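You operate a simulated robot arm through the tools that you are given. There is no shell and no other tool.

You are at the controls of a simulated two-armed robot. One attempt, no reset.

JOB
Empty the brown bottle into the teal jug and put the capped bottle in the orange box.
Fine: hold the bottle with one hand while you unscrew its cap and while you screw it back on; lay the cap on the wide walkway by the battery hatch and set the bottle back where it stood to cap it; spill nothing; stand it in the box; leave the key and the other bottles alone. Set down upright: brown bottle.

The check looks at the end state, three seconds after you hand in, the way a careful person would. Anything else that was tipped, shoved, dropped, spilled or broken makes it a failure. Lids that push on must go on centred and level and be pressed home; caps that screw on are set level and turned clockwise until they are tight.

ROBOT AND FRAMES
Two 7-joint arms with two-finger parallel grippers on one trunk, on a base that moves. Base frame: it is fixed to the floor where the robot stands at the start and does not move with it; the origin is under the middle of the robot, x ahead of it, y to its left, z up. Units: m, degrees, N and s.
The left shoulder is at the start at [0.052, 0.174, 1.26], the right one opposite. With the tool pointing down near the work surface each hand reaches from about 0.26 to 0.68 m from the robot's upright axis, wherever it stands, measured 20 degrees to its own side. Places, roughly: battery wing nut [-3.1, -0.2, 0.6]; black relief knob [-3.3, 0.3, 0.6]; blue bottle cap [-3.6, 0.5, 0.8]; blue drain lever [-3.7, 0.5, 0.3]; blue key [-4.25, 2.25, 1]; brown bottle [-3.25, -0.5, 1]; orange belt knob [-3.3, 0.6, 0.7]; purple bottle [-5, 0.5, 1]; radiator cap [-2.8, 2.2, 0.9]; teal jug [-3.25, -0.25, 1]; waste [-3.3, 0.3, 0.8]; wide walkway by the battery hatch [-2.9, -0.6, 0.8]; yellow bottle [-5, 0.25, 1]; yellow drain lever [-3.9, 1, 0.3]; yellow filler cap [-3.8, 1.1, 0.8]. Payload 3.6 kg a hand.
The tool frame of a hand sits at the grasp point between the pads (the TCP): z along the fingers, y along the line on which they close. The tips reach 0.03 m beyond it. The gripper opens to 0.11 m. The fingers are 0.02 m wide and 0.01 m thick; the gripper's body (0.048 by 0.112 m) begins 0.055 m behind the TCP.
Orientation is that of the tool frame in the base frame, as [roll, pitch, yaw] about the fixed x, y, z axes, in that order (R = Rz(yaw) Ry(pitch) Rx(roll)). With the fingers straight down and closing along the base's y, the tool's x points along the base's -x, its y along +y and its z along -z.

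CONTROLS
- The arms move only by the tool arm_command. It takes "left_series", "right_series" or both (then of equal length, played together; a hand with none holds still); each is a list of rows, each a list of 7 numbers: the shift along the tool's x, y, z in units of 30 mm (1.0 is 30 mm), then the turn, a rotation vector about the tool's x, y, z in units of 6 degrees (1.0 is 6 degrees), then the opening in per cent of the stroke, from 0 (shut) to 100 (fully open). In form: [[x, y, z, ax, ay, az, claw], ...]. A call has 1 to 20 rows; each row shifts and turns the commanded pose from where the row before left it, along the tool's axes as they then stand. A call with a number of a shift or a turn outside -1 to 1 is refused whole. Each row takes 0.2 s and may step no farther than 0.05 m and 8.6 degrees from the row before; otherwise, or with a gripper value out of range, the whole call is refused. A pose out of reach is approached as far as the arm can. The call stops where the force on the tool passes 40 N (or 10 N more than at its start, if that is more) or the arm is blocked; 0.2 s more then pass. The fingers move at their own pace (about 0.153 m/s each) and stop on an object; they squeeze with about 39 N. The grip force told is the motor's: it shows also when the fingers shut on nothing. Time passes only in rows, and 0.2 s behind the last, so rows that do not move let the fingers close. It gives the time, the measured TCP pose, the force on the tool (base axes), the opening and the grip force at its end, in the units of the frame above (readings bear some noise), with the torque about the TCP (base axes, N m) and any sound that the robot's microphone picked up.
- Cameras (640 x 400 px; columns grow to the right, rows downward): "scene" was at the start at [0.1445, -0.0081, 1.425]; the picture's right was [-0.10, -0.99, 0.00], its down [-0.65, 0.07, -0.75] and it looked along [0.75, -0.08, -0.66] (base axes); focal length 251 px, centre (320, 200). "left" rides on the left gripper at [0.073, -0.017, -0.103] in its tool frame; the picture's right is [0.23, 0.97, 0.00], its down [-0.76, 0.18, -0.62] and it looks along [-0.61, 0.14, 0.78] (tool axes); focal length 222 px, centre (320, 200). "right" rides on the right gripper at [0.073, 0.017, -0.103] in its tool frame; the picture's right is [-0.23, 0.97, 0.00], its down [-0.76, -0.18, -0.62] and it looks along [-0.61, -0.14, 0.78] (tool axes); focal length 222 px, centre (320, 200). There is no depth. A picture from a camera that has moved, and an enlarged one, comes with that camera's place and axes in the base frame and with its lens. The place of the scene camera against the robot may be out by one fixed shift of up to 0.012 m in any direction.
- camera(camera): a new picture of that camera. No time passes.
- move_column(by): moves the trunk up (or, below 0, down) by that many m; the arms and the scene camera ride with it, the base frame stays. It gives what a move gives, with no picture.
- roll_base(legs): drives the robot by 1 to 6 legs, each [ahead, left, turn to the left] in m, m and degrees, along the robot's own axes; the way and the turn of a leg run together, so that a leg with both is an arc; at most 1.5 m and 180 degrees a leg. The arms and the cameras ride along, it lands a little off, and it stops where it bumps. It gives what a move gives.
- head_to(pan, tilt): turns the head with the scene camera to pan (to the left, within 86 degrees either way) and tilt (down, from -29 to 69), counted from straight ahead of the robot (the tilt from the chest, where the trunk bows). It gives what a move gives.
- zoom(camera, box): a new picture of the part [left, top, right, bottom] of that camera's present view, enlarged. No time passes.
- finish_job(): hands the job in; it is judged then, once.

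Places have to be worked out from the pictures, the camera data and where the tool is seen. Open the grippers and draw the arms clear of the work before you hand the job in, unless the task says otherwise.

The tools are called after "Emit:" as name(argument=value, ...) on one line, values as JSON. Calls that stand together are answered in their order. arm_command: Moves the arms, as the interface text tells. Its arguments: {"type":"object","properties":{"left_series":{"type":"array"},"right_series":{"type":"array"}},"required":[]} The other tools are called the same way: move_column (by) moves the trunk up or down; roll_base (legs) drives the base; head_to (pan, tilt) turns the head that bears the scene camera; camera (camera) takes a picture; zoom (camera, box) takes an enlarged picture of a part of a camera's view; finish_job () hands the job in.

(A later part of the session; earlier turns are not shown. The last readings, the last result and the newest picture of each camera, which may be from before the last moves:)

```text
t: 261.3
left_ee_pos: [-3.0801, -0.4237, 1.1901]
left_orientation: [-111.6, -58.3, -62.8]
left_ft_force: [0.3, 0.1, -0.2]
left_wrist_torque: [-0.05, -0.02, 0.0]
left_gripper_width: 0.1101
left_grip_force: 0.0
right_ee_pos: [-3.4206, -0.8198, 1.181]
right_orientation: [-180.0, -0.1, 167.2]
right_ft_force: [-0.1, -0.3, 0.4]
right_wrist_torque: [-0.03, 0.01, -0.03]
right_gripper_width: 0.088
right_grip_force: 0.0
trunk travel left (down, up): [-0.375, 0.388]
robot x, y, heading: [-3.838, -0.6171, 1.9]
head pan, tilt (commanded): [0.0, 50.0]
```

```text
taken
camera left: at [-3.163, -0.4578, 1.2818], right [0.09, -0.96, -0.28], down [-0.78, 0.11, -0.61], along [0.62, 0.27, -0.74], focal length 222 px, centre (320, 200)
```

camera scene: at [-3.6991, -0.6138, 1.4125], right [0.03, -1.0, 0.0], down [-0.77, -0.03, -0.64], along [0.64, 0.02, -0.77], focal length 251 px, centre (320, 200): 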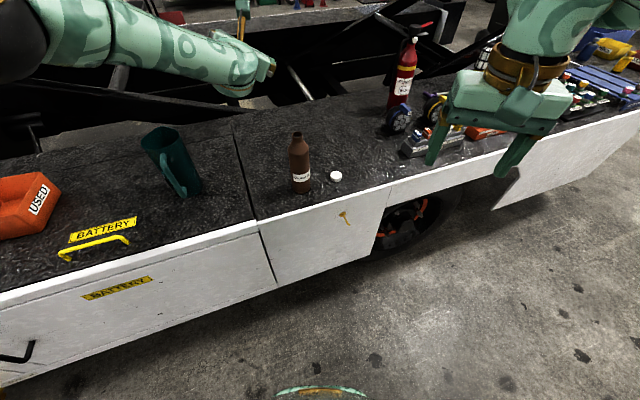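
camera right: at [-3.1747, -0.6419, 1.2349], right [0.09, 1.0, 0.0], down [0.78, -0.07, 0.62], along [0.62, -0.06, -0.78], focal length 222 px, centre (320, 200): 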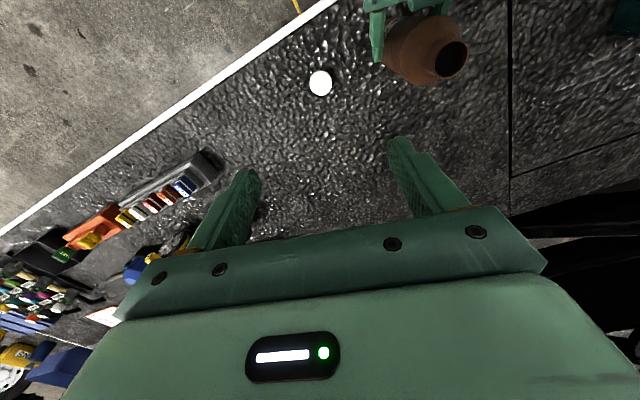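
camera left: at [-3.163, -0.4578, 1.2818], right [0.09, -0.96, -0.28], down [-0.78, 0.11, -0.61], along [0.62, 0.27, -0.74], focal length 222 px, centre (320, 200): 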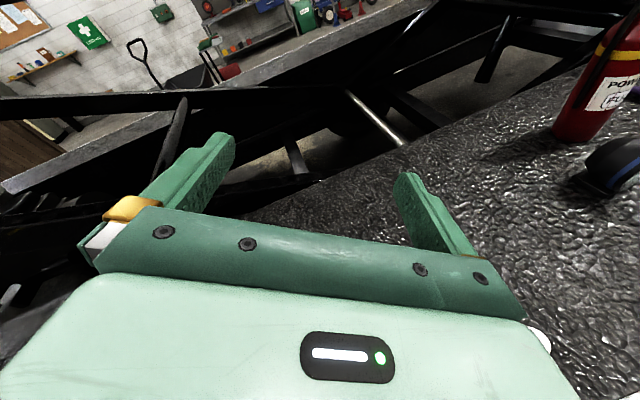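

The roll works in this arm posture, though sideways arm travel is limited. So I keep this arm posture and move the base instead: I unroll, then shift the base so that the hand is over the bottle.

Emit:
arm_command(left_series=[[0, 0, 0, 0, 0, 1, 100], [0, 0, 0, 0, 0, 1, 100], [0, 0, 0, 0, 0, 1, 100], [0, 0, 0, 0, 0, 1, 100], [0, 0, 0, 0, 0, 1, 100], [0, 0, 0, 0, 0, 1, 100], [0, 0, 0, 0, 0, 1, 100], [0, 0, 0, 0, 0, 1, 100], [0, 0, 0, 0, 0, 1, 100], [0, 0, 0, 0, 0, 1, 100], [0, 0, 0, 0, 0, 1, 100], [0, 0, 0, 0, 0, 1, 100], [0, 0, 0, 0, 0, 1, 100], [0, 0, 0, 0, 0, 1, 100], [0, 0, 0, 0, 0, 1, 100], [0, 0, 0, 0, 0, 1, 100], [0, 0, 0, 0, 0, 1, 100], [0, 0, 0, 0, 0, 1, 100], [0, 0, 0, 0, 0, 1, 100], [0, 0, 0, 0, 0, 1, 100]])

Emit:
arm_command(left_series=[[0, 0, 0, 0, 0, 1, 100], [0, 0, 0, 0, 0, 1, 100], [0, 0, 0, 0, 0, 1, 100], [0, 0, 0, 0, 0, 1, 100], [0, 0, 0, 0, 0, 1, 100]])

Emit:
roll_base(legs=[[-0.064, -0.108, 0]])

Emit:
camera(camera="scene")

Emit:
camera(camera="left")

```text
t: 265.5
left_ee_pos: [-3.0793, -0.4246, 1.191]
left_orientation: [-111.6, 58.1, -100.2]
left_ft_force: [-0.3, 1.0, 0.0]
left_wrist_torque: [0.0, 0.0, 0.02]
left_gripper_width: 0.1098
left_grip_force: 0.0
right_ee_pos: [-3.4201, -0.8202, 1.1806]
right_orientation: [-180.0, -0.1, 167.2]
right_ft_force: [0.8, -1.0, -0.1]
right_wrist_torque: [-0.01, 0.0, 0.01]
right_gripper_width: 0.088
right_grip_force: 0.0
trunk travel left (down, up): [-0.375, 0.388]
robot x, y, heading: [-3.8356, -0.6172, 1.9]
head pan, tilt (commanded): [0.0, 50.0]
```

```text
t: 266.7
left_ee_pos: [-3.0798, -0.4241, 1.1898]
left_orientation: [180.0, 78.8, -171.7]
left_ft_force: [-0.7, -0.4, -0.5]
left_wrist_torque: [0.02, 0.01, -0.03]
left_gripper_width: 0.1103
left_grip_force: 0.0
right_ee_pos: [-3.4201, -0.8212, 1.1806]
right_orientation: [-180.0, -0.1, 167.2]
right_ft_force: [-0.1, 0.0, -0.4]
right_wrist_torque: [0.0, 0.01, 0.0]
right_gripper_width: 0.0881
right_grip_force: 0.1
trunk travel left (down, up): [-0.375, 0.388]
robot x, y, heading: [-3.8368, -0.6187, 1.9]
head pan, tilt (commanded): [0.0, 50.0]
```

```text
t: 267.9
left_ee_pos: [-3.1406, -0.5353, 1.1917]
left_orientation: [-179.8, 78.9, -171.5]
left_ft_force: [-0.7, -0.1, 0.0]
left_wrist_torque: [0.04, 0.02, 0.03]
left_gripper_width: 0.11
left_grip_force: 0.1
right_ee_pos: [-3.4826, -0.9327, 1.1801]
right_orientation: [-180.0, -0.1, 167.0]
right_ft_force: [0.1, -0.2, 0.3]
right_wrist_torque: [0.03, 0.04, 0.03]
right_gripper_width: 0.0879
right_grip_force: 0.1
trunk travel left (down, up): [-0.375, 0.388]
robot x, y, heading: [-3.8978, -0.7291, 2.0]
head pan, tilt (commanded): [0.0, 50.0]
```

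```text
taken
camera scene: at [-3.76, -0.7251, 1.4126], right [0.03, -1.0, 0.0], down [-0.77, -0.02, -0.64], along [0.64, 0.02, -0.77], focal length 251 px, centre (320, 200)
```

scene: 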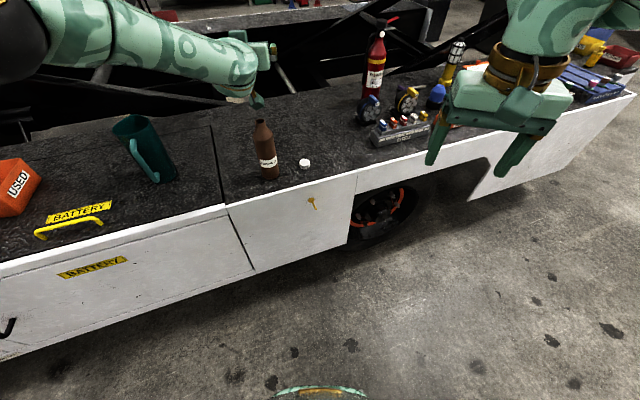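

```text
taken
camera left: at [-3.2515, -0.5695, 1.141], right [-0.19, 0.96, -0.22], down [-0.48, 0.11, 0.87], along [0.85, 0.27, 0.44], focal length 222 px, centre (320, 200)
```

left: 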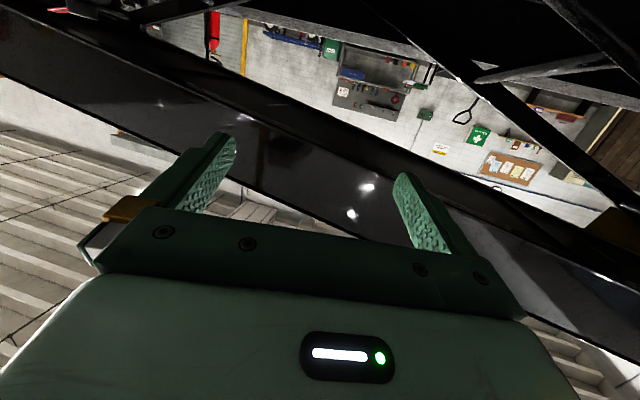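

The hand is at (-3.141,-0.535,1.19). I measure the bottle again from this stance before lowering.

Emit:
zoom(camera="scene", box=[220, 90, 340, 210])

```text
3.33 times, centred on (280, 150) of scene
camera zoom: at [-3.76, -0.7251, 1.4126], right [0.03, -1.0, 0.0], down [-0.77, -0.02, -0.64], along [0.64, 0.02, -0.77], focal length 835 px, centre (453, 367)
```

zoom: 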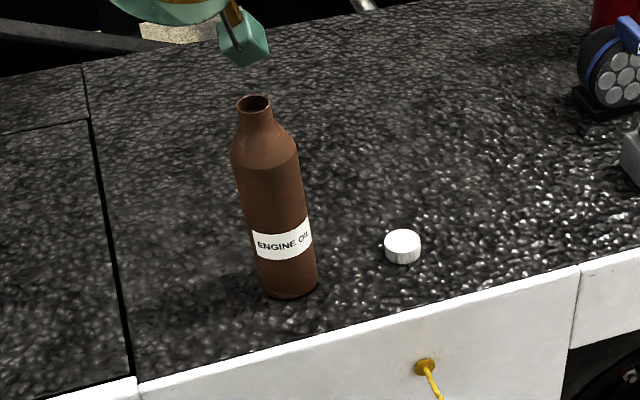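

Scene and cap cross-check put the bottle at about (-3.145,-0.531) in the hands' frame. I nudge the left hand by a few millimetres and lower the trunk halfway.

Emit:
arm_command(left_series=[[0.02, 0.16, -0.12, 0, 0, 0, 100], [0, 0, 0, 0, 0, 0, 100]])

Emit:
move_column(by=-0.1)

Emit:
camera(camera="left")

Emit:
camera(camera="scene")

```text
t: 268.5
left_ee_pos: [-3.1438, -0.5312, 1.1915]
left_orientation: [179.8, 78.4, -171.6]
left_ft_force: [0.2, -0.3, 0.4]
left_wrist_torque: [-0.03, -0.01, -0.01]
left_gripper_width: 0.11
left_grip_force: 0.0
right_ee_pos: [-3.4811, -0.9309, 1.1802]
right_orientation: [179.9, -0.2, 167.1]
right_ft_force: [0.4, 0.5, 0.6]
right_wrist_torque: [0.04, -0.02, 0.0]
right_gripper_width: 0.0881
right_grip_force: 0.1
trunk travel left (down, up): [-0.375, 0.388]
robot x, y, heading: [-3.8951, -0.7285, 1.9]
head pan, tilt (commanded): [0.0, 50.0]
```

```text
t: 269.9
left_ee_pos: [-3.1242, -0.5301, 1.037]
left_orientation: [177.9, 73.9, -173.3]
left_ft_force: [-0.1, 0.1, 0.5]
left_wrist_torque: [0.03, 0.0, 0.02]
left_gripper_width: 0.1099
left_grip_force: 0.0
right_ee_pos: [-3.48, -0.9316, 1.0812]
right_orientation: [-180.0, 0.1, 167.1]
right_ft_force: [0.2, 0.0, -0.2]
right_wrist_torque: [0.01, 0.01, 0.0]
right_gripper_width: 0.0879
right_grip_force: 0.0
trunk travel left (down, up): [-0.275, 0.488]
robot x, y, heading: [-3.8983, -0.7307, 1.8]
head pan, tilt (commanded): [0.0, 50.0]
```

```text
taken
camera left: at [-3.2395, -0.5651, 0.9972], right [-0.21, 0.96, -0.21], down [-0.41, 0.11, 0.91], along [0.89, 0.27, 0.37], focal length 222 px, centre (320, 200)
```

left: 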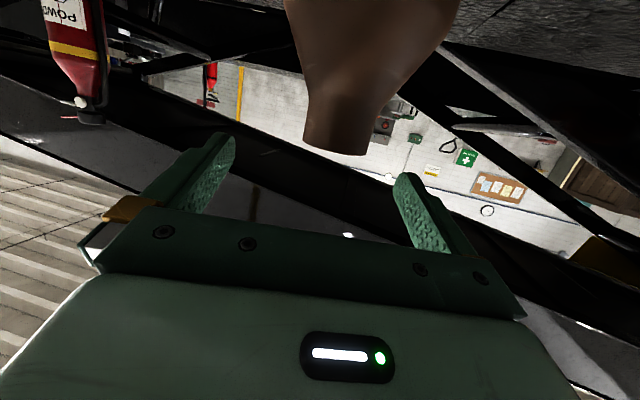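

```text
taken
camera scene: at [-3.7221, -0.723, 1.311], right [0.03, -1.0, 0.0], down [-0.77, -0.02, -0.64], along [0.64, 0.02, -0.77], focal length 251 px, centre (320, 200)
```

scene: 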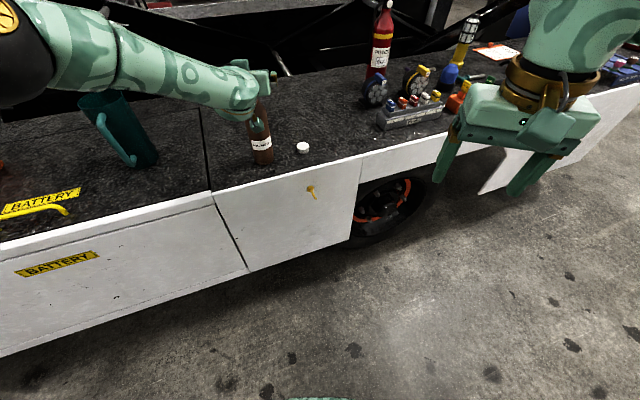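

The column move shifted the hand 2 cm ahead because the arm was at its limit with the very flat hand; nothing was touched. I go to φ≈21° again, which was stable, a little higher and re-centred.

Emit:
arm_command(left_series=[[-0.961, 0.01, -0.277, 0, 0, 0, 100], [0, 0, 0, 0, 0.85, -0.1, 100], [0.247, 0.07, -0.65, 0, 0, 0, 100], [0, 0, 0, 0, 0, 0, 100]])

Emit:
camera(camera="left")

```text
t: 270.9
left_ee_pos: [-3.145, -0.5318, 1.0653]
left_orientation: [180.0, 68.8, -171.3]
left_ft_force: [-0.1, -0.7, 0.3]
left_wrist_torque: [0.04, -0.03, -0.03]
left_gripper_width: 0.1099
left_grip_force: 0.0
right_ee_pos: [-3.48, -0.9319, 1.0796]
right_orientation: [179.9, -0.2, 167.2]
right_ft_force: [0.0, -0.5, 0.9]
right_wrist_torque: [0.0, 0.03, -0.02]
right_gripper_width: 0.0881
right_grip_force: 0.0
trunk travel left (down, up): [-0.275, 0.488]
robot x, y, heading: [-3.8943, -0.7261, 2.0]
head pan, tilt (commanded): [0.0, 50.0]
```

```text
taken
camera left: at [-3.2629, -0.5678, 1.0369], right [-0.23, 0.95, -0.21], down [-0.33, 0.13, 0.94], along [0.92, 0.29, 0.28], focal length 222 px, centre (320, 200)
```

left: 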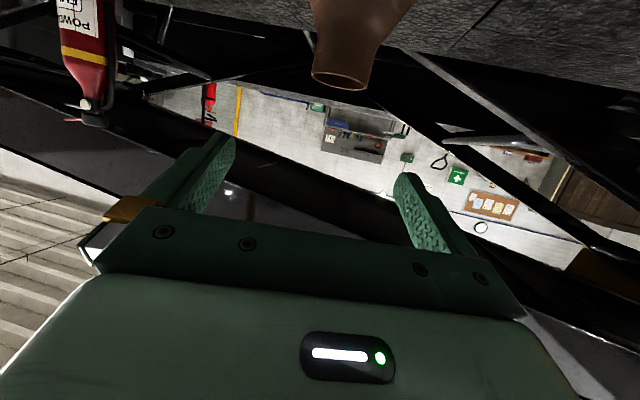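

Well centred (the mouth appears within 2 mm of the expected column). I lower the trunk 8 cm and check that the hand moves straight.

Emit:
move_column(by=-0.08)

Emit:
camera(camera="left")

Emit:
camera(camera="scene")

```text
t: 272.0
left_ee_pos: [-3.1455, -0.5303, 0.9876]
left_orientation: [-179.9, 68.9, -171.2]
left_ft_force: [-0.2, -0.2, 0.8]
left_wrist_torque: [-0.02, 0.01, -0.01]
left_gripper_width: 0.1099
left_grip_force: 0.1
right_ee_pos: [-3.482, -0.9311, 1.0012]
right_orientation: [-180.0, -0.1, 167.2]
right_ft_force: [-0.1, -0.8, -0.4]
right_wrist_torque: [0.0, 0.0, -0.01]
right_gripper_width: 0.0878
right_grip_force: 0.1
trunk travel left (down, up): [-0.195, 0.568]
robot x, y, heading: [-3.8956, -0.7284, 2.1]
head pan, tilt (commanded): [0.0, 50.0]
```

```text
taken
camera left: at [-3.2636, -0.5674, 0.9586], right [-0.23, 0.95, -0.21], down [-0.33, 0.13, 0.93], along [0.92, 0.28, 0.28], focal length 222 px, centre (320, 200)
```

left: 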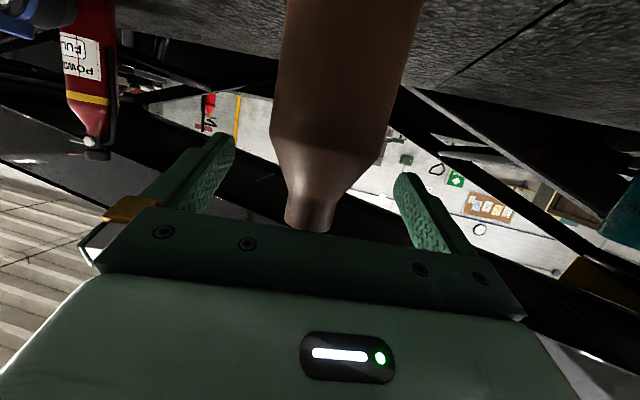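

```text
taken
camera scene: at [-3.6823, -0.7216, 1.2282], right [0.03, -1.0, 0.0], down [-0.77, -0.02, -0.64], along [0.64, 0.02, -0.77], focal length 251 px, centre (320, 200)
```

scene: 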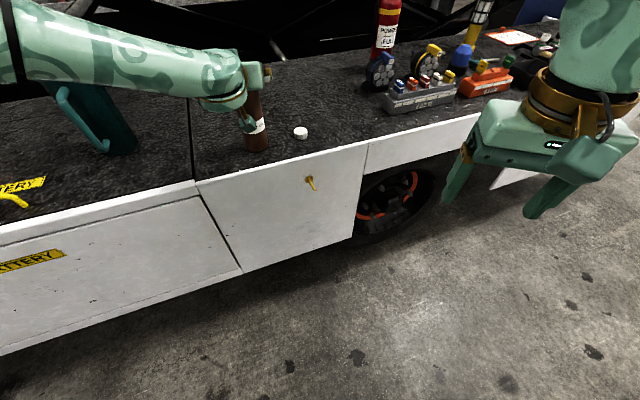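

The move was straight (TCP now at z=0.988). Before the last lowering I look left to make sure the forearm and elbow stay clear of the jug.

Emit:
head_to(pan=45, tilt=35)

Emit:
camera(camera="scene")

```text
t: 273.1
left_ee_pos: [-3.1449, -0.5314, 0.9866]
left_orientation: [-179.9, 68.8, -171.2]
left_ft_force: [-0.2, 0.3, 0.2]
left_wrist_torque: [-0.02, 0.0, -0.01]
left_gripper_width: 0.1102
left_grip_force: 0.0
right_ee_pos: [-3.48, -0.9321, 0.9999]
right_orientation: [-180.0, -0.2, 167.1]
right_ft_force: [0.6, 0.6, -0.4]
right_wrist_torque: [-0.01, -0.01, -0.01]
right_gripper_width: 0.0881
right_grip_force: 0.0
trunk travel left (down, up): [-0.195, 0.568]
robot x, y, heading: [-3.8982, -0.731, 2.2]
head pan, tilt (commanded): [45.0, 35.0]
```

```text
taken
camera scene: at [-3.698, -0.66, 1.2496], right [0.73, -0.68, 0.0], down [-0.39, -0.42, -0.82], along [0.56, 0.6, -0.57], focal length 251 px, centre (320, 200)
```

scene: 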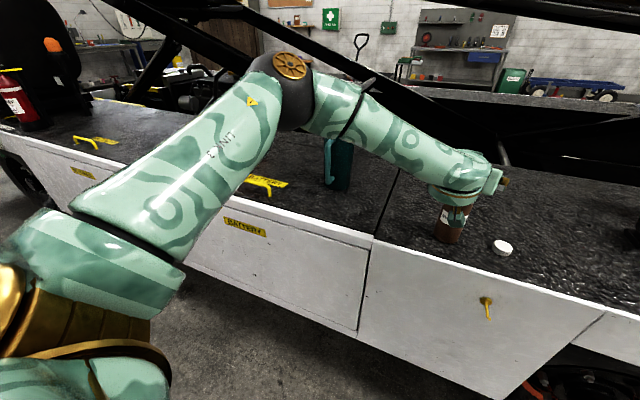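

The elbow is near (-3.40,-0.25,1.16), well away from the jug. I lower the trunk the last 7.5 cm.

Emit:
move_column(by=-0.076)

Emit:
camera(camera="left")

Emit:
camera(camera="scene")

```text
t: 274.3
left_ee_pos: [-3.1458, -0.5307, 0.9098]
left_orientation: [-179.9, 68.9, -171.1]
left_ft_force: [-0.3, -0.4, 0.2]
left_wrist_torque: [0.0, 0.01, 0.02]
left_gripper_width: 0.1102
left_grip_force: 0.1
right_ee_pos: [-3.4817, -0.9301, 0.9254]
right_orientation: [179.9, 0.0, 167.0]
right_ft_force: [-0.8, 0.4, 0.1]
right_wrist_torque: [-0.01, 0.0, -0.01]
right_gripper_width: 0.0879
right_grip_force: 0.0
trunk travel left (down, up): [-0.119, 0.644]
robot x, y, heading: [-3.8961, -0.7312, 1.7]
head pan, tilt (commanded): [45.0, 35.0]
```

```text
taken
camera left: at [-3.2636, -0.5673, 0.8824], right [-0.23, 0.95, -0.21], down [-0.33, 0.13, 0.93], along [0.92, 0.29, 0.28], focal length 222 px, centre (320, 200)
```

left: 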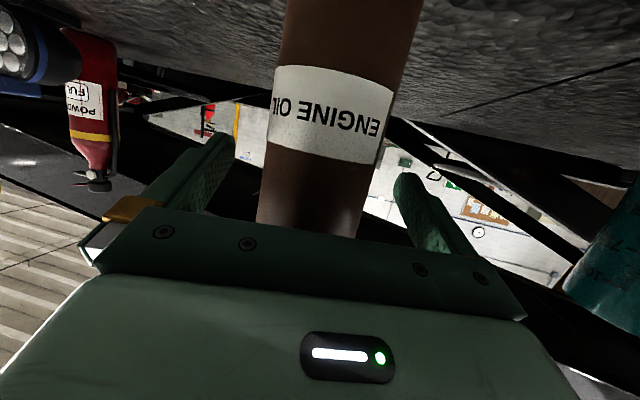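

```text
taken
camera scene: at [-3.6548, -0.6584, 1.1695], right [0.73, -0.68, 0.0], down [-0.39, -0.42, -0.82], along [0.56, 0.6, -0.57], focal length 251 px, centre (320, 200)
```

scene: 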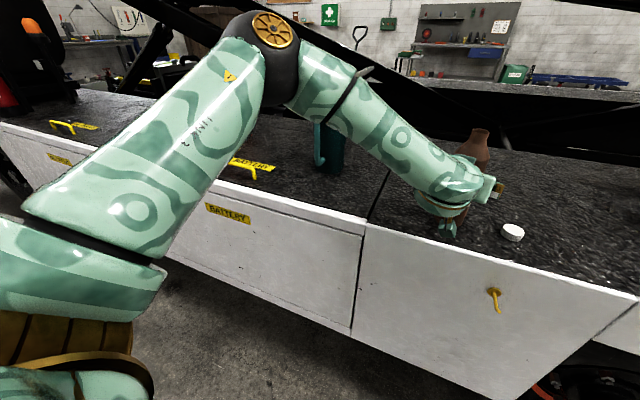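

The bottle is centred between the fingers at z=0.91. I close the left hand on it.

Emit:
arm_command(left_series=[[0, 0, 0, 0, 0, 0, 0], [0, 0, 0, 0, 0, 0, 0], [0, 0, 0, 0, 0, 0, 0], [0, 0, 0, 0, 0, 0, 0]])

Emit:
camera(camera="left")

```text
t: 275.3
left_ee_pos: [-3.1438, -0.533, 0.9105]
left_orientation: [-180.0, 68.8, -171.1]
left_ft_force: [1.3, -2.3, 0.8]
left_wrist_torque: [-0.16, -0.17, -0.02]
left_gripper_width: 0.0573
left_grip_force: 39.1
right_ee_pos: [-3.481, -0.9305, 0.9234]
right_orientation: [180.0, -0.1, 167.1]
right_ft_force: [-0.2, 0.2, 0.4]
right_wrist_torque: [-0.02, 0.04, -0.01]
right_gripper_width: 0.088
right_grip_force: 0.1
trunk travel left (down, up): [-0.119, 0.644]
robot x, y, heading: [-3.8982, -0.7298, 1.7]
head pan, tilt (commanded): [45.0, 35.0]
```

```text
taken
camera left: at [-3.2629, -0.568, 0.8816], right [-0.23, 0.95, -0.21], down [-0.33, 0.13, 0.94], along [0.92, 0.28, 0.28], focal length 222 px, centre (320, 200)
```

left: 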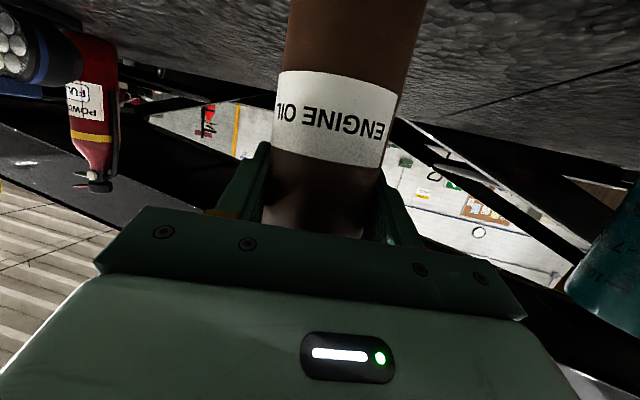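

Held at 39 N. I raise the trunk 0.22 m slowly to lift the open bottle straight up, then check.

Emit:
move_column(by=0.04)

Emit:
move_column(by=0.18)

Emit:
head_to(pan=25, tilt=45)

Emit:
camera(camera="scene")

Emit:
camera(camera="left")

```text
t: 276.1
left_ee_pos: [-3.1435, -0.5319, 0.9481]
left_orientation: [180.0, 68.7, -171.2]
left_ft_force: [-0.1, -0.2, -4.0]
left_wrist_torque: [0.01, -0.01, -0.03]
left_gripper_width: 0.0572
left_grip_force: 38.6
right_ee_pos: [-3.4803, -0.9315, 0.9633]
right_orientation: [-179.9, 0.0, 167.1]
right_ft_force: [0.0, -0.9, 0.4]
right_wrist_torque: [0.01, -0.03, 0.02]
right_gripper_width: 0.0878
right_grip_force: 0.0
trunk travel left (down, up): [-0.159, 0.604]
robot x, y, heading: [-3.8999, -0.7245, 2.0]
head pan, tilt (commanded): [45.0, 35.0]
```

```text
t: 278.1
left_ee_pos: [-3.1432, -0.5309, 1.1285]
left_orientation: [180.0, 68.7, -171.2]
left_ft_force: [1.1, 0.4, -3.7]
left_wrist_torque: [0.0, 0.02, -0.02]
left_gripper_width: 0.0576
left_grip_force: 38.4
right_ee_pos: [-3.4793, -0.9316, 1.1436]
right_orientation: [-179.9, -0.3, 167.1]
right_ft_force: [0.5, 0.1, 0.2]
right_wrist_torque: [-0.03, -0.02, 0.01]
right_gripper_width: 0.0881
right_grip_force: 0.0
trunk travel left (down, up): [-0.339, 0.424]
robot x, y, heading: [-3.8964, -0.7284, 1.8]
head pan, tilt (commanded): [45.0, 35.0]
```

```text
t: 278.9
left_ee_pos: [-3.1439, -0.532, 1.1305]
left_orientation: [-179.9, 68.9, -171.1]
left_ft_force: [-0.8, 0.9, -3.8]
left_wrist_torque: [0.02, 0.0, -0.02]
left_gripper_width: 0.0574
left_grip_force: 39.3
right_ee_pos: [-3.4805, -0.9319, 1.1428]
right_orientation: [179.9, -0.1, 167.2]
right_ft_force: [-0.1, -0.3, 0.3]
right_wrist_torque: [0.0, -0.02, 0.02]
right_gripper_width: 0.0881
right_grip_force: 0.0
trunk travel left (down, up): [-0.339, 0.424]
robot x, y, heading: [-3.901, -0.7336, 2.1]
head pan, tilt (commanded): [25.0, 45.0]
```

```text
taken
camera scene: at [-3.7514, -0.6893, 1.3829], right [0.45, -0.89, 0.0], down [-0.63, -0.32, -0.71], along [0.63, 0.32, -0.71], focal length 251 px, centre (320, 200)
```

scene: 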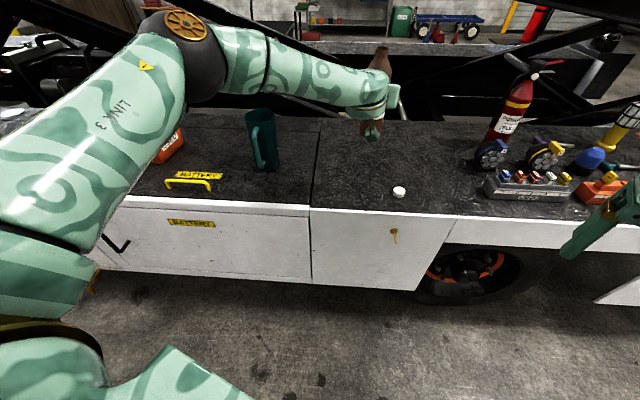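

```text
taken
camera left: at [-3.2627, -0.5674, 1.1012], right [-0.23, 0.95, -0.21], down [-0.33, 0.13, 0.94], along [0.92, 0.29, 0.28], focal length 222 px, centre (320, 200)
```

left: 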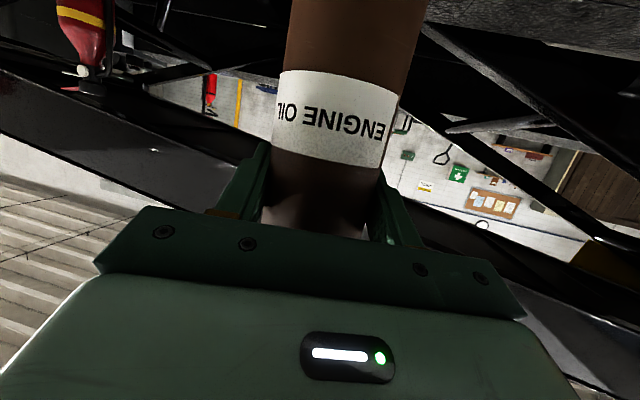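

The bottle is lifted (about 0.39 kg in all) and steady. I zoom in on the jug to fix its place.

Emit:
zoom(camera="scene", box=[220, 90, 340, 190])

Emit:
zoom(camera="scene", box=[340, 30, 440, 210])

```text
4.00 times, centred on (280, 140) of scene
camera zoom: at [-3.7514, -0.6893, 1.3829], right [0.45, -0.89, 0.0], down [-0.63, -0.32, -0.71], along [0.63, 0.32, -0.71], focal length 1002 px, centre (480, 440)
```

zoom: 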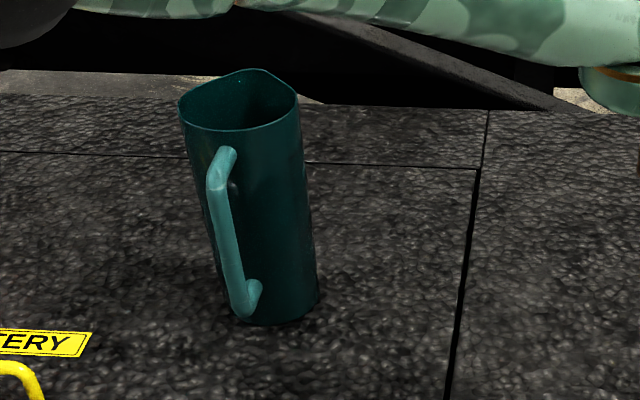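

```text
2.22 times, centred on (390, 120) of scene
camera zoom: at [-3.7514, -0.6893, 1.3829], right [0.45, -0.89, 0.0], down [-0.63, -0.32, -0.71], along [0.63, 0.32, -0.71], focal length 557 px, centre (164, 378)
```

zoom: 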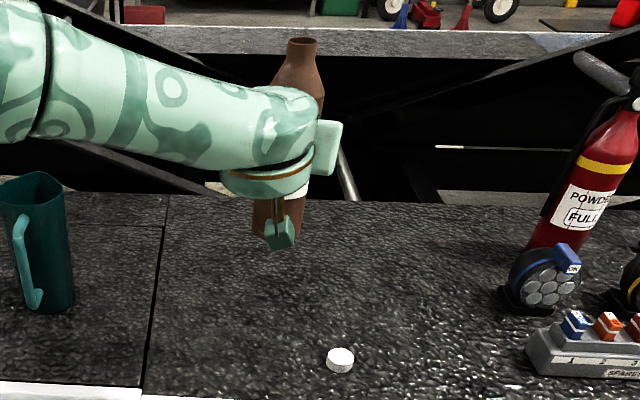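

In the hands' frame the jug axis is ≈(-3.155,-0.159). I move the base 0.28 m left and 0.04 m ahead, so that the upright bottle comes beside the jug at (-3.11,-0.247), high above the rim.

Emit:
roll_base(legs=[[0.043, 0.284, 0]])

Emit:
camera(camera="scene")

Emit:
camera(camera="left")

```text
t: 280.9
left_ee_pos: [-3.1097, -0.2462, 1.1303]
left_orientation: [-179.8, 68.8, -171.1]
left_ft_force: [0.0, -1.0, -2.8]
left_wrist_torque: [-0.03, 0.01, -0.04]
left_gripper_width: 0.0574
left_grip_force: 38.5
right_ee_pos: [-3.4462, -0.6463, 1.1441]
right_orientation: [-179.8, 0.0, 167.1]
right_ft_force: [-0.3, 0.5, -0.8]
right_wrist_torque: [-0.03, -0.01, 0.01]
right_gripper_width: 0.0878
right_grip_force: 0.1
trunk travel left (down, up): [-0.339, 0.424]
robot x, y, heading: [-3.865, -0.4414, 2.0]
head pan, tilt (commanded): [25.0, 45.0]
```

```text
taken
camera scene: at [-3.717, -0.4038, 1.3829], right [0.45, -0.89, 0.0], down [-0.63, -0.32, -0.71], along [0.63, 0.32, -0.71], focal length 251 px, centre (320, 200)
```

scene: 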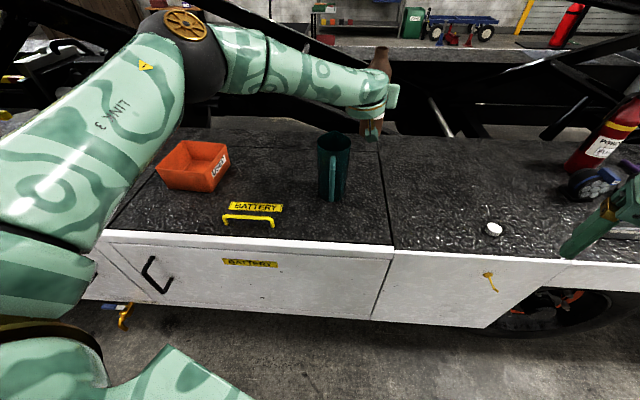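

```text
taken
camera left: at [-3.2282, -0.2826, 1.101], right [-0.23, 0.95, -0.21], down [-0.33, 0.13, 0.94], along [0.92, 0.28, 0.28], focal length 222 px, centre (320, 200)
```

left: 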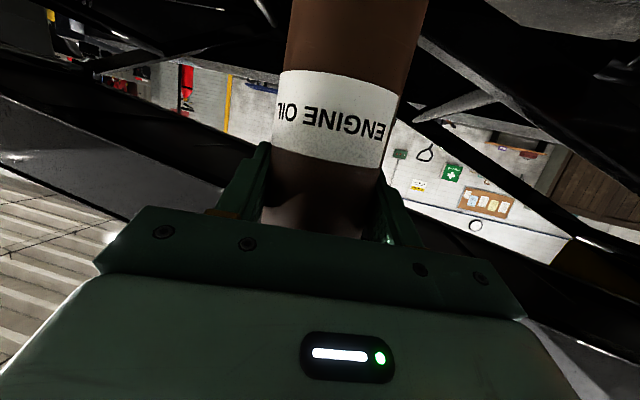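

I check bottle against jug once more from here, in close-up.

Emit:
zoom(camera="scene", box=[280, 40, 420, 220])

```text
2.22 times, centred on (350, 130) of scene
camera zoom: at [-3.717, -0.4038, 1.3829], right [0.45, -0.89, 0.0], down [-0.63, -0.32, -0.71], along [0.63, 0.32, -0.71], focal length 557 px, centre (253, 356)
```

zoom: 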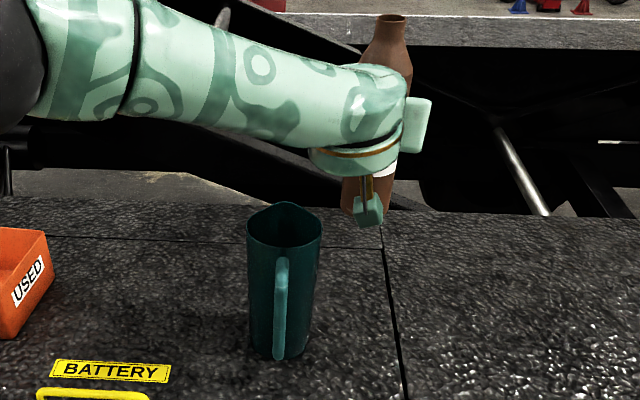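

The jug is at ≈(-3.156,-0.160) and the mouth will come over it. I start tilting: 30° at a steady rate, then slowly to 60° of roll while lowering a little.

Emit:
arm_command(left_series=[[0.187, 0, 0.072, 0, 0, -1, 0], [0.186, 0.02, 0.072, 0, 0, -1, 0], [0.183, 0.039, 0.072, 0, 0, -1, 0], [0.178, 0.058, 0.072, 0, 0, -1, 0], [0.17, 0.076, 0.072, 0, 0, -1, 0], [0.148, 0.086, 0.066, 0, 0, -0.5, 0], [0.143, 0.093, 0.066, 0, 0, -0.5, 0], [0.138, 0.1, 0.066, 0, 0, -0.5, 0], [0.133, 0.108, 0.066, 0, 0, -0.5, 0], [0.127, 0.114, 0.066, 0, 0, -0.5, 0]])

Emit:
zoom(camera="scene", box=[260, 40, 420, 220])

```text
t: 283.1
left_ee_pos: [-3.1111, -0.2474, 1.0721]
left_orientation: [-118.7, 41.3, -101.3]
left_ft_force: [0.3, -0.4, -2.8]
left_wrist_torque: [0.01, 0.04, 0.0]
left_gripper_width: 0.0572
left_grip_force: 39.0
right_ee_pos: [-3.4465, -0.6466, 1.1431]
right_orientation: [180.0, -0.2, 167.0]
right_ft_force: [0.6, -0.2, 0.3]
right_wrist_torque: [0.01, 0.0, -0.01]
right_gripper_width: 0.0878
right_grip_force: 0.1
trunk travel left (down, up): [-0.339, 0.424]
robot x, y, heading: [-3.8641, -0.4455, 1.5]
head pan, tilt (commanded): [25.0, 45.0]
```

```text
2.22 times, centred on (340, 130) of scene
camera zoom: at [-3.717, -0.4049, 1.3829], right [0.45, -0.89, 0.0], down [-0.63, -0.32, -0.71], along [0.63, 0.32, -0.71], focal length 557 px, centre (276, 356)
```

zoom: 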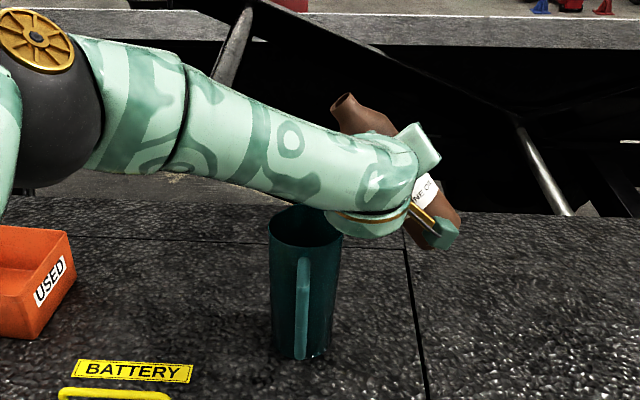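

Roll is 45° with the mouth over the jug and no contact. I go on slowly to 75°, lowering slightly.

Emit:
arm_command(left_series=[[0.071, 0.071, 0.038, 0, 0, -0.5, 0], [0.067, 0.074, 0.038, 0, 0, -0.5, 0], [0.063, 0.078, 0.038, 0, 0, -0.5, 0], [0.059, 0.081, 0.038, 0, 0, -0.5, 0], [0.054, 0.084, 0.038, 0, 0, -0.5, 0], [0.05, 0.087, 0.038, 0, 0, -0.5, 0], [0.045, 0.089, 0.038, 0, 0, -0.5, 0], [0.041, 0.091, 0.038, 0, 0, -0.5, 0], [0.036, 0.093, 0.038, 0, 0, -0.5, 0], [0.031, 0.095, 0.038, 0, 0, -0.5, 0]])

Emit:
zoom(camera="scene", box=[260, 40, 420, 220])

```text
t: 285.3
left_ee_pos: [-3.1097, -0.2468, 1.041]
left_orientation: [-111.9, 13.9, -86.8]
left_ft_force: [0.1, 0.3, -3.8]
left_wrist_torque: [0.07, 0.04, 0.0]
left_gripper_width: 0.0572
left_grip_force: 38.3
right_ee_pos: [-3.4464, -0.6463, 1.1441]
right_orientation: [-179.9, -0.1, 167.0]
right_ft_force: [0.2, 0.2, 0.0]
right_wrist_torque: [0.01, -0.02, 0.0]
right_gripper_width: 0.0879
right_grip_force: 0.1
trunk travel left (down, up): [-0.339, 0.424]
robot x, y, heading: [-3.8599, -0.4429, 1.8]
head pan, tilt (commanded): [25.0, 45.0]
```

```text
2.22 times, centred on (340, 130) of scene
camera zoom: at [-3.717, -0.4049, 1.3829], right [0.45, -0.89, 0.0], down [-0.63, -0.32, -0.71], along [0.63, 0.32, -0.71], focal length 557 px, centre (276, 356)
```

zoom: 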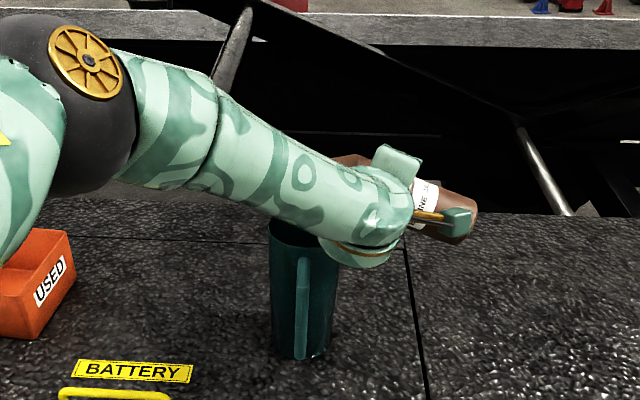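

At 75° roll (about 69° tilt) there is no flow yet (weight still about 3.8 N). I continue slowly to 105° roll at this height.

Emit:
arm_command(left_series=[[0, 0, 0, 0, 0, -0.5, 0], [0, 0, 0, 0, 0, -0.5, 0], [0, 0, 0, 0, 0, -0.5, 0], [0, 0, 0, 0, 0, -0.5, 0], [0, 0, 0, 0, 0, -0.5, 0]])

Emit:
zoom(camera="scene", box=[260, 40, 420, 220])

Emit:
camera(camera="left")

```text
t: 286.5
left_ee_pos: [-3.1101, -0.2465, 1.0416]
left_orientation: [-111.3, 0.0, -81.3]
left_ft_force: [-0.1, 0.3, -3.4]
left_wrist_torque: [0.05, 0.04, 0.0]
left_gripper_width: 0.0575
left_grip_force: 38.8
right_ee_pos: [-3.4471, -0.6473, 1.1434]
right_orientation: [179.9, -0.1, 167.0]
right_ft_force: [-0.8, 0.2, 0.1]
right_wrist_torque: [-0.01, 0.0, -0.01]
right_gripper_width: 0.0883
right_grip_force: 0.1
trunk travel left (down, up): [-0.339, 0.424]
robot x, y, heading: [-3.862, -0.443, 2.0]
head pan, tilt (commanded): [25.0, 45.0]
```

```text
2.22 times, centred on (340, 130) of scene
camera zoom: at [-3.7171, -0.4048, 1.3829], right [0.45, -0.89, 0.0], down [-0.63, -0.32, -0.71], along [0.63, 0.32, -0.71], focal length 557 px, centre (276, 356)
```

zoom: 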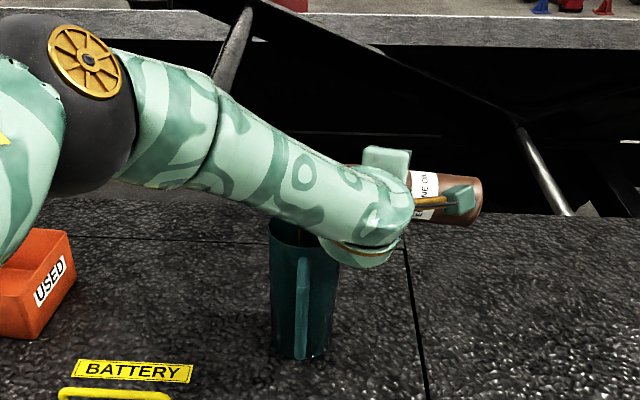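

```text
taken
camera left: at [-3.1884, -0.3333, 1.0954], right [-0.31, -0.28, -0.91], down [-0.75, 0.65, 0.06], along [0.58, 0.7, -0.42], focal length 222 px, centre (320, 200)
```

left: 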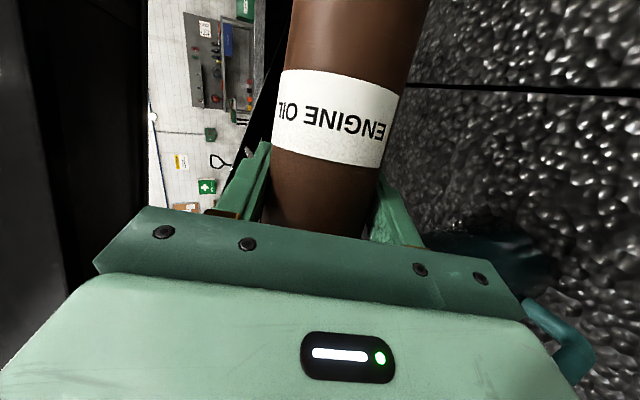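

At 90° roll a thin stream seems to enter the jug. I continue slowly to 105° with idle rows in between.

Emit:
arm_command(left_series=[[0, -0.03, -0.012, 0, 0, -0.4, 0], [0, 0, 0, 0, 0, 0, 0], [0, -0.03, -0.012, 0, 0, -0.4, 0], [0, 0, 0, 0, 0, 0, 0], [0, -0.03, -0.012, 0, 0, -0.4, 0], [0, 0, 0, 0, 0, 0, 0], [0, -0.03, -0.012, 0, 0, -0.4, 0], [0, 0, 0, 0, 0, 0, 0], [0, -0.03, -0.012, 0, 0, -0.4, 0], [0, 0, 0, 0, 0, 0, 0]])

Emit:
zoom(camera="scene", box=[260, 40, 420, 220])

Emit:
zoom(camera="scene", box=[300, 110, 380, 210])

```text
t: 288.7
left_ee_pos: [-3.1097, -0.2481, 1.0459]
left_orientation: [-111.7, -11.2, -77.0]
left_ft_force: [-0.5, 0.2, -0.5]
left_wrist_torque: [0.01, 0.06, 0.01]
left_gripper_width: 0.0571
left_grip_force: 39.2
right_ee_pos: [-3.4471, -0.6472, 1.1443]
right_orientation: [-180.0, -0.1, 167.0]
right_ft_force: [-0.4, 0.0, -0.6]
right_wrist_torque: [0.01, 0.0, 0.03]
right_gripper_width: 0.0881
right_grip_force: 0.1
trunk travel left (down, up): [-0.339, 0.424]
robot x, y, heading: [-3.8655, -0.4435, 1.9]
head pan, tilt (commanded): [25.0, 45.0]
```

```text
2.22 times, centred on (340, 130) of scene
camera zoom: at [-3.7173, -0.4049, 1.3829], right [0.45, -0.89, 0.0], down [-0.63, -0.32, -0.71], along [0.63, 0.32, -0.71], focal length 557 px, centre (276, 356)
```

zoom: 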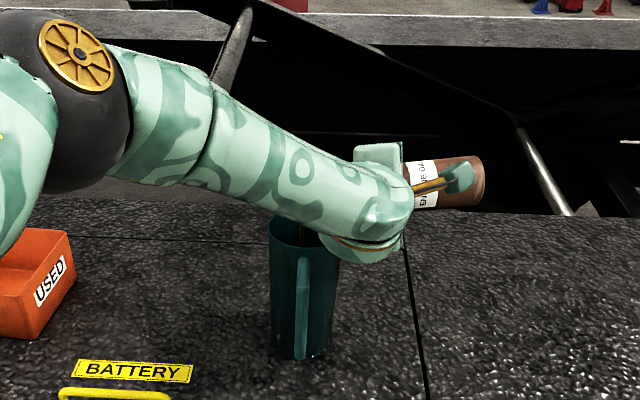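

```text
4.00 times, centred on (340, 160) of scene
camera zoom: at [-3.7173, -0.4049, 1.3829], right [0.45, -0.89, 0.0], down [-0.63, -0.32, -0.71], along [0.63, 0.32, -0.71], focal length 1002 px, centre (240, 360)
```

zoom: 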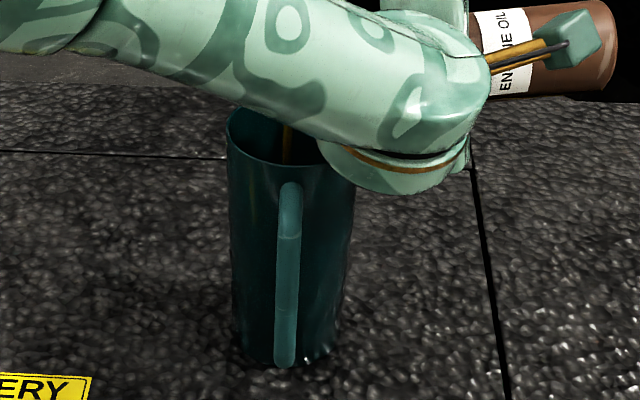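

A brown stream falls right into the middle of the jug, and the weight has dropped from 3.4 N to about 0.5 N. I hold for two seconds and look again.

Emit:
arm_command(left_series=[[0, 0, 0, 0, 0, 0, 0], [0, 0, 0, 0, 0, 0, 0], [0, 0, 0, 0, 0, 0, 0], [0, 0, 0, 0, 0, 0, 0], [0, 0, 0, 0, 0, 0, 0], [0, 0, 0, 0, 0, 0, 0], [0, 0, 0, 0, 0, 0, 0], [0, 0, 0, 0, 0, 0, 0], [0, 0, 0, 0, 0, 0, 0], [0, 0, 0, 0, 0, 0, 0]])

Emit:
zoom(camera="scene", box=[300, 110, 380, 210])

```text
t: 290.9
left_ee_pos: [-3.1106, -0.2472, 1.0467]
left_orientation: [-111.7, -11.2, -76.9]
left_ft_force: [1.0, 0.4, -1.7]
left_wrist_torque: [0.0, 0.01, 0.01]
left_gripper_width: 0.0574
left_grip_force: 38.8
right_ee_pos: [-3.4477, -0.6461, 1.1442]
right_orientation: [180.0, -0.1, 167.0]
right_ft_force: [0.3, 0.3, -0.5]
right_wrist_torque: [-0.04, -0.01, 0.02]
right_gripper_width: 0.0877
right_grip_force: 0.0
trunk travel left (down, up): [-0.339, 0.424]
robot x, y, heading: [-3.8634, -0.4463, 1.7]
head pan, tilt (commanded): [25.0, 45.0]
```

```text
4.00 times, centred on (340, 160) of scene
camera zoom: at [-3.7174, -0.4049, 1.3829], right [0.45, -0.89, 0.0], down [-0.63, -0.32, -0.71], along [0.63, 0.32, -0.71], focal length 1002 px, centre (240, 360)
```

zoom: 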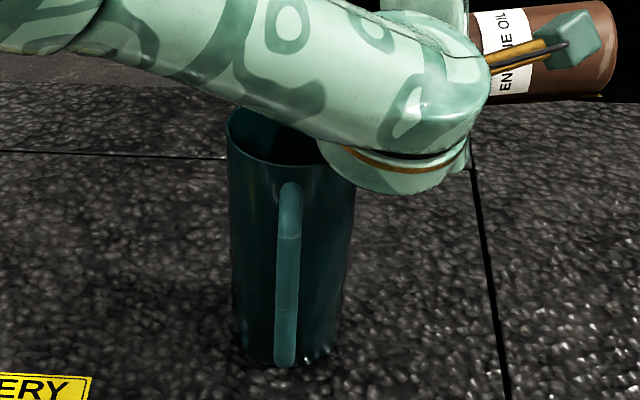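

The stream has stopped at this tilt. I tilt further to 120° roll while rising a little, to let the rest drain.

Emit:
arm_command(left_series=[[0.02, -0.08, -0.032, 0, 0, -0.5, 0], [0.02, -0.08, -0.032, 0, 0, -0.5, 0], [0.03, -0.08, -0.032, 0, 0, -0.5, 0], [0.03, -0.08, -0.032, 0, 0, -0.5, 0], [0.03, -0.075, -0.032, 0, 0, -0.5, 0], [0.04, -0.075, -0.032, 0, 0, -0.5, 0], [0, 0, 0, 0, 0, 0, 0], [0, 0, 0, 0, 0, 0, 0], [0, 0, 0, 0, 0, 0, 0], [0, 0, 0, 0, 0, 0, 0], [0, 0, 0, 0, 0, 0, 0]])

Emit:
zoom(camera="scene", box=[280, 80, 400, 210])

```text
t: 293.3
left_ee_pos: [-3.1116, -0.2468, 1.0625]
left_orientation: [-114.2, -27.7, -69.5]
left_ft_force: [0.0, -0.3, -1.0]
left_wrist_torque: [0.04, -0.02, 0.0]
left_gripper_width: 0.0575
left_grip_force: 39.1
right_ee_pos: [-3.4462, -0.6458, 1.1444]
right_orientation: [180.0, -0.1, 167.0]
right_ft_force: [0.3, -0.1, -0.5]
right_wrist_torque: [-0.03, 0.0, -0.02]
right_gripper_width: 0.0881
right_grip_force: 0.0
trunk travel left (down, up): [-0.339, 0.424]
robot x, y, heading: [-3.8665, -0.4437, 1.7]
head pan, tilt (commanded): [25.0, 45.0]
```

```text
3.08 times, centred on (340, 145) of scene
camera zoom: at [-3.7174, -0.4049, 1.383], right [0.45, -0.89, 0.0], down [-0.63, -0.32, -0.71], along [0.63, 0.32, -0.71], focal length 771 px, centre (258, 369)
```

zoom: 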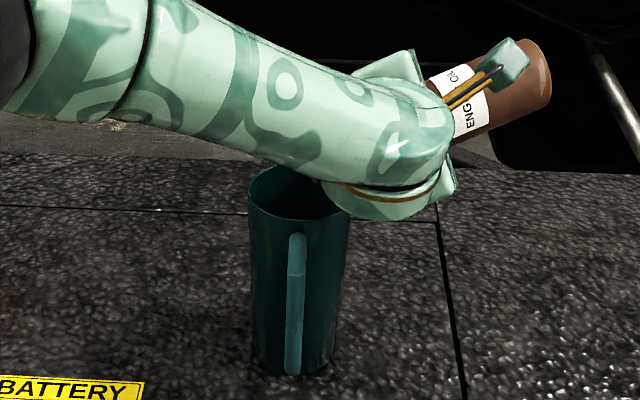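

No visible stream, and only about 1 N of weight is left. I tilt on to 150° roll (about 129° tilt), shifting so that the mouth stays over the jug, and let it drip out.

Emit:
arm_command(left_series=[[-0.032, -0.155, 0.045, 0, 0, -0.5, 0], [-0.024, -0.155, 0.045, 0, 0, -0.5, 0], [-0.016, -0.155, 0.045, 0, 0, -0.5, 0], [-0.008, -0.156, 0.045, 0, 0, -0.5, 0], [0.001, -0.157, 0.045, 0, 0, -0.5, 0], [0.009, -0.157, 0.045, 0, 0, -0.5, 0], [0.017, -0.156, 0.045, 0, 0, -0.5, 0], [0.025, -0.155, 0.045, 0, 0, -0.5, 0], [0.033, -0.154, 0.045, 0, 0, -0.5, 0], [0.041, -0.152, 0.045, 0, 0, -0.5, 0], [0, 0, 0, 0, 0, 0, 0], [0, 0, 0, 0, 0, 0, 0], [0, 0, 0, 0, 0, 0, 0], [0, 0, 0, 0, 0, 0, 0], [0, 0, 0, 0, 0, 0, 0], [0, 0, 0, 0, 0, 0, 0], [0, 0, 0, 0, 0, 0, 0], [0, 0, 0, 0, 0, 0, 0], [0, 0, 0, 0, 0, 0, 0], [0, 0, 0, 0, 0, 0, 0]])

Emit:
zoom(camera="scene", box=[280, 80, 400, 210])

Emit:
camera(camera="left")

```text
t: 297.5
left_ee_pos: [-3.0909, -0.2126, 1.0913]
left_orientation: [-127.8, -53.8, -49.2]
left_ft_force: [-0.7, -0.1, -1.4]
left_wrist_torque: [-0.01, 0.03, 0.02]
left_gripper_width: 0.0571
left_grip_force: 38.9
right_ee_pos: [-3.4466, -0.6475, 1.144]
right_orientation: [179.9, -0.1, 167.1]
right_ft_force: [-0.1, -0.4, -0.3]
right_wrist_torque: [0.01, -0.03, 0.0]
right_gripper_width: 0.0879
right_grip_force: 0.0
trunk travel left (down, up): [-0.339, 0.424]
robot x, y, heading: [-3.8605, -0.4409, 1.9]
head pan, tilt (commanded): [25.0, 45.0]
```

```text
3.08 times, centred on (340, 145) of scene
camera zoom: at [-3.7174, -0.4049, 1.383], right [0.45, -0.89, 0.0], down [-0.63, -0.32, -0.71], along [0.63, 0.32, -0.71], focal length 771 px, centre (258, 369)
```

zoom: 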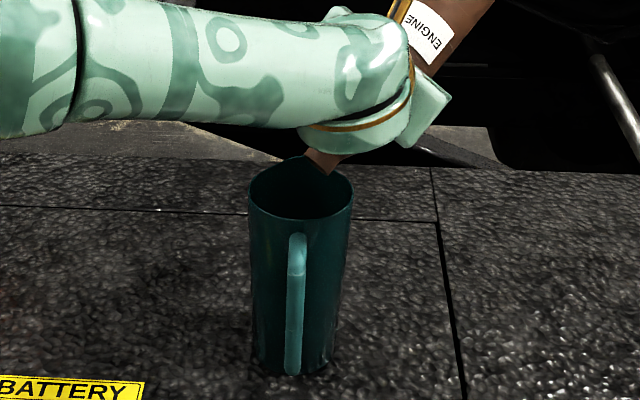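

```text
taken
camera left: at [-3.1575, -0.2452, 1.1955], right [0.04, -0.96, -0.27], down [-0.88, 0.09, -0.47], along [0.48, 0.26, -0.84], focal length 222 px, centre (320, 200)
```

left: 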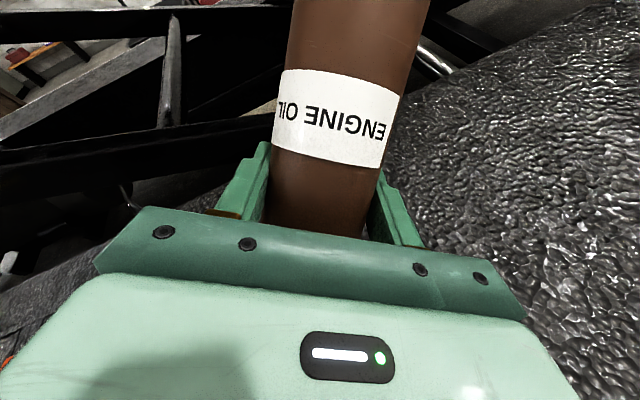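

The mouth points down into the jug and nothing flows any more; about 1.2 N remains, which is the empty bottle. I wait another 3 s to let the last drops out.

Emit:
arm_command(left_series=[[0, 0, 0, 0, 0, 0, 0], [0, 0, 0, 0, 0, -0.5, 0], [0, 0, 0, 0, 0, -0.5, 0], [0, 0, 0, 0, 0, 0, 0], [0, 0, 0, 0, 0, 0, 0], [0, 0, 0, 0, 0, 0, 0], [0, 0, 0, 0, 0, 0, 0], [0, 0, 0, 0, 0, 0, 0], [0, 0, 0, 0, 0, 0, 0], [0, 0, 0, 0, 0, 0, 0], [0, 0, 0, 0, 0, 0, 0], [0, 0, 0, 0, 0, 0, 0], [0, 0, 0, 0, 0, 0, 0], [0, 0, 0, 0, 0, 0, 0], [0, 0, 0, 0, 0, 0, 0], [0, 0, 0, 0, 0, 0.5, 0], [0, 0, 0, 0, 0, 0.5, 0]])

Emit:
zoom(camera="scene", box=[300, 110, 380, 210])

```text
t: 301.1
left_ee_pos: [-3.0916, -0.2133, 1.0907]
left_orientation: [-127.8, -53.8, -49.1]
left_ft_force: [-0.4, 0.1, -1.0]
left_wrist_torque: [0.03, -0.03, -0.01]
left_gripper_width: 0.0573
left_grip_force: 38.7
right_ee_pos: [-3.4462, -0.6466, 1.145]
right_orientation: [180.0, -0.1, 167.0]
right_ft_force: [0.5, -0.5, -0.2]
right_wrist_torque: [-0.02, 0.02, 0.03]
right_gripper_width: 0.0878
right_grip_force: 0.1
trunk travel left (down, up): [-0.339, 0.424]
robot x, y, heading: [-3.8668, -0.4435, 2.0]
head pan, tilt (commanded): [25.0, 45.0]
```

```text
4.00 times, centred on (340, 160) of scene
camera zoom: at [-3.7174, -0.4049, 1.383], right [0.45, -0.89, 0.0], down [-0.63, -0.32, -0.71], along [0.63, 0.32, -0.71], focal length 1002 px, centre (240, 360)
```

zoom: 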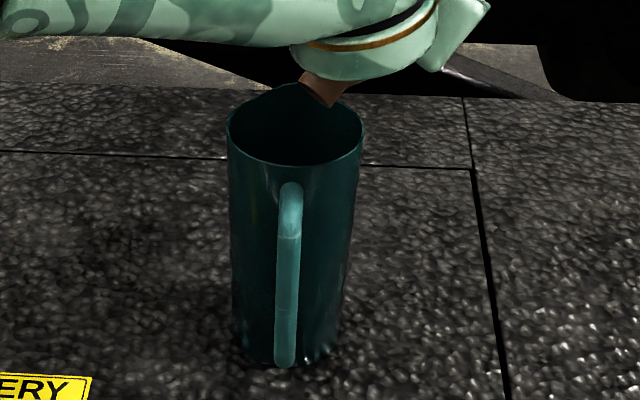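

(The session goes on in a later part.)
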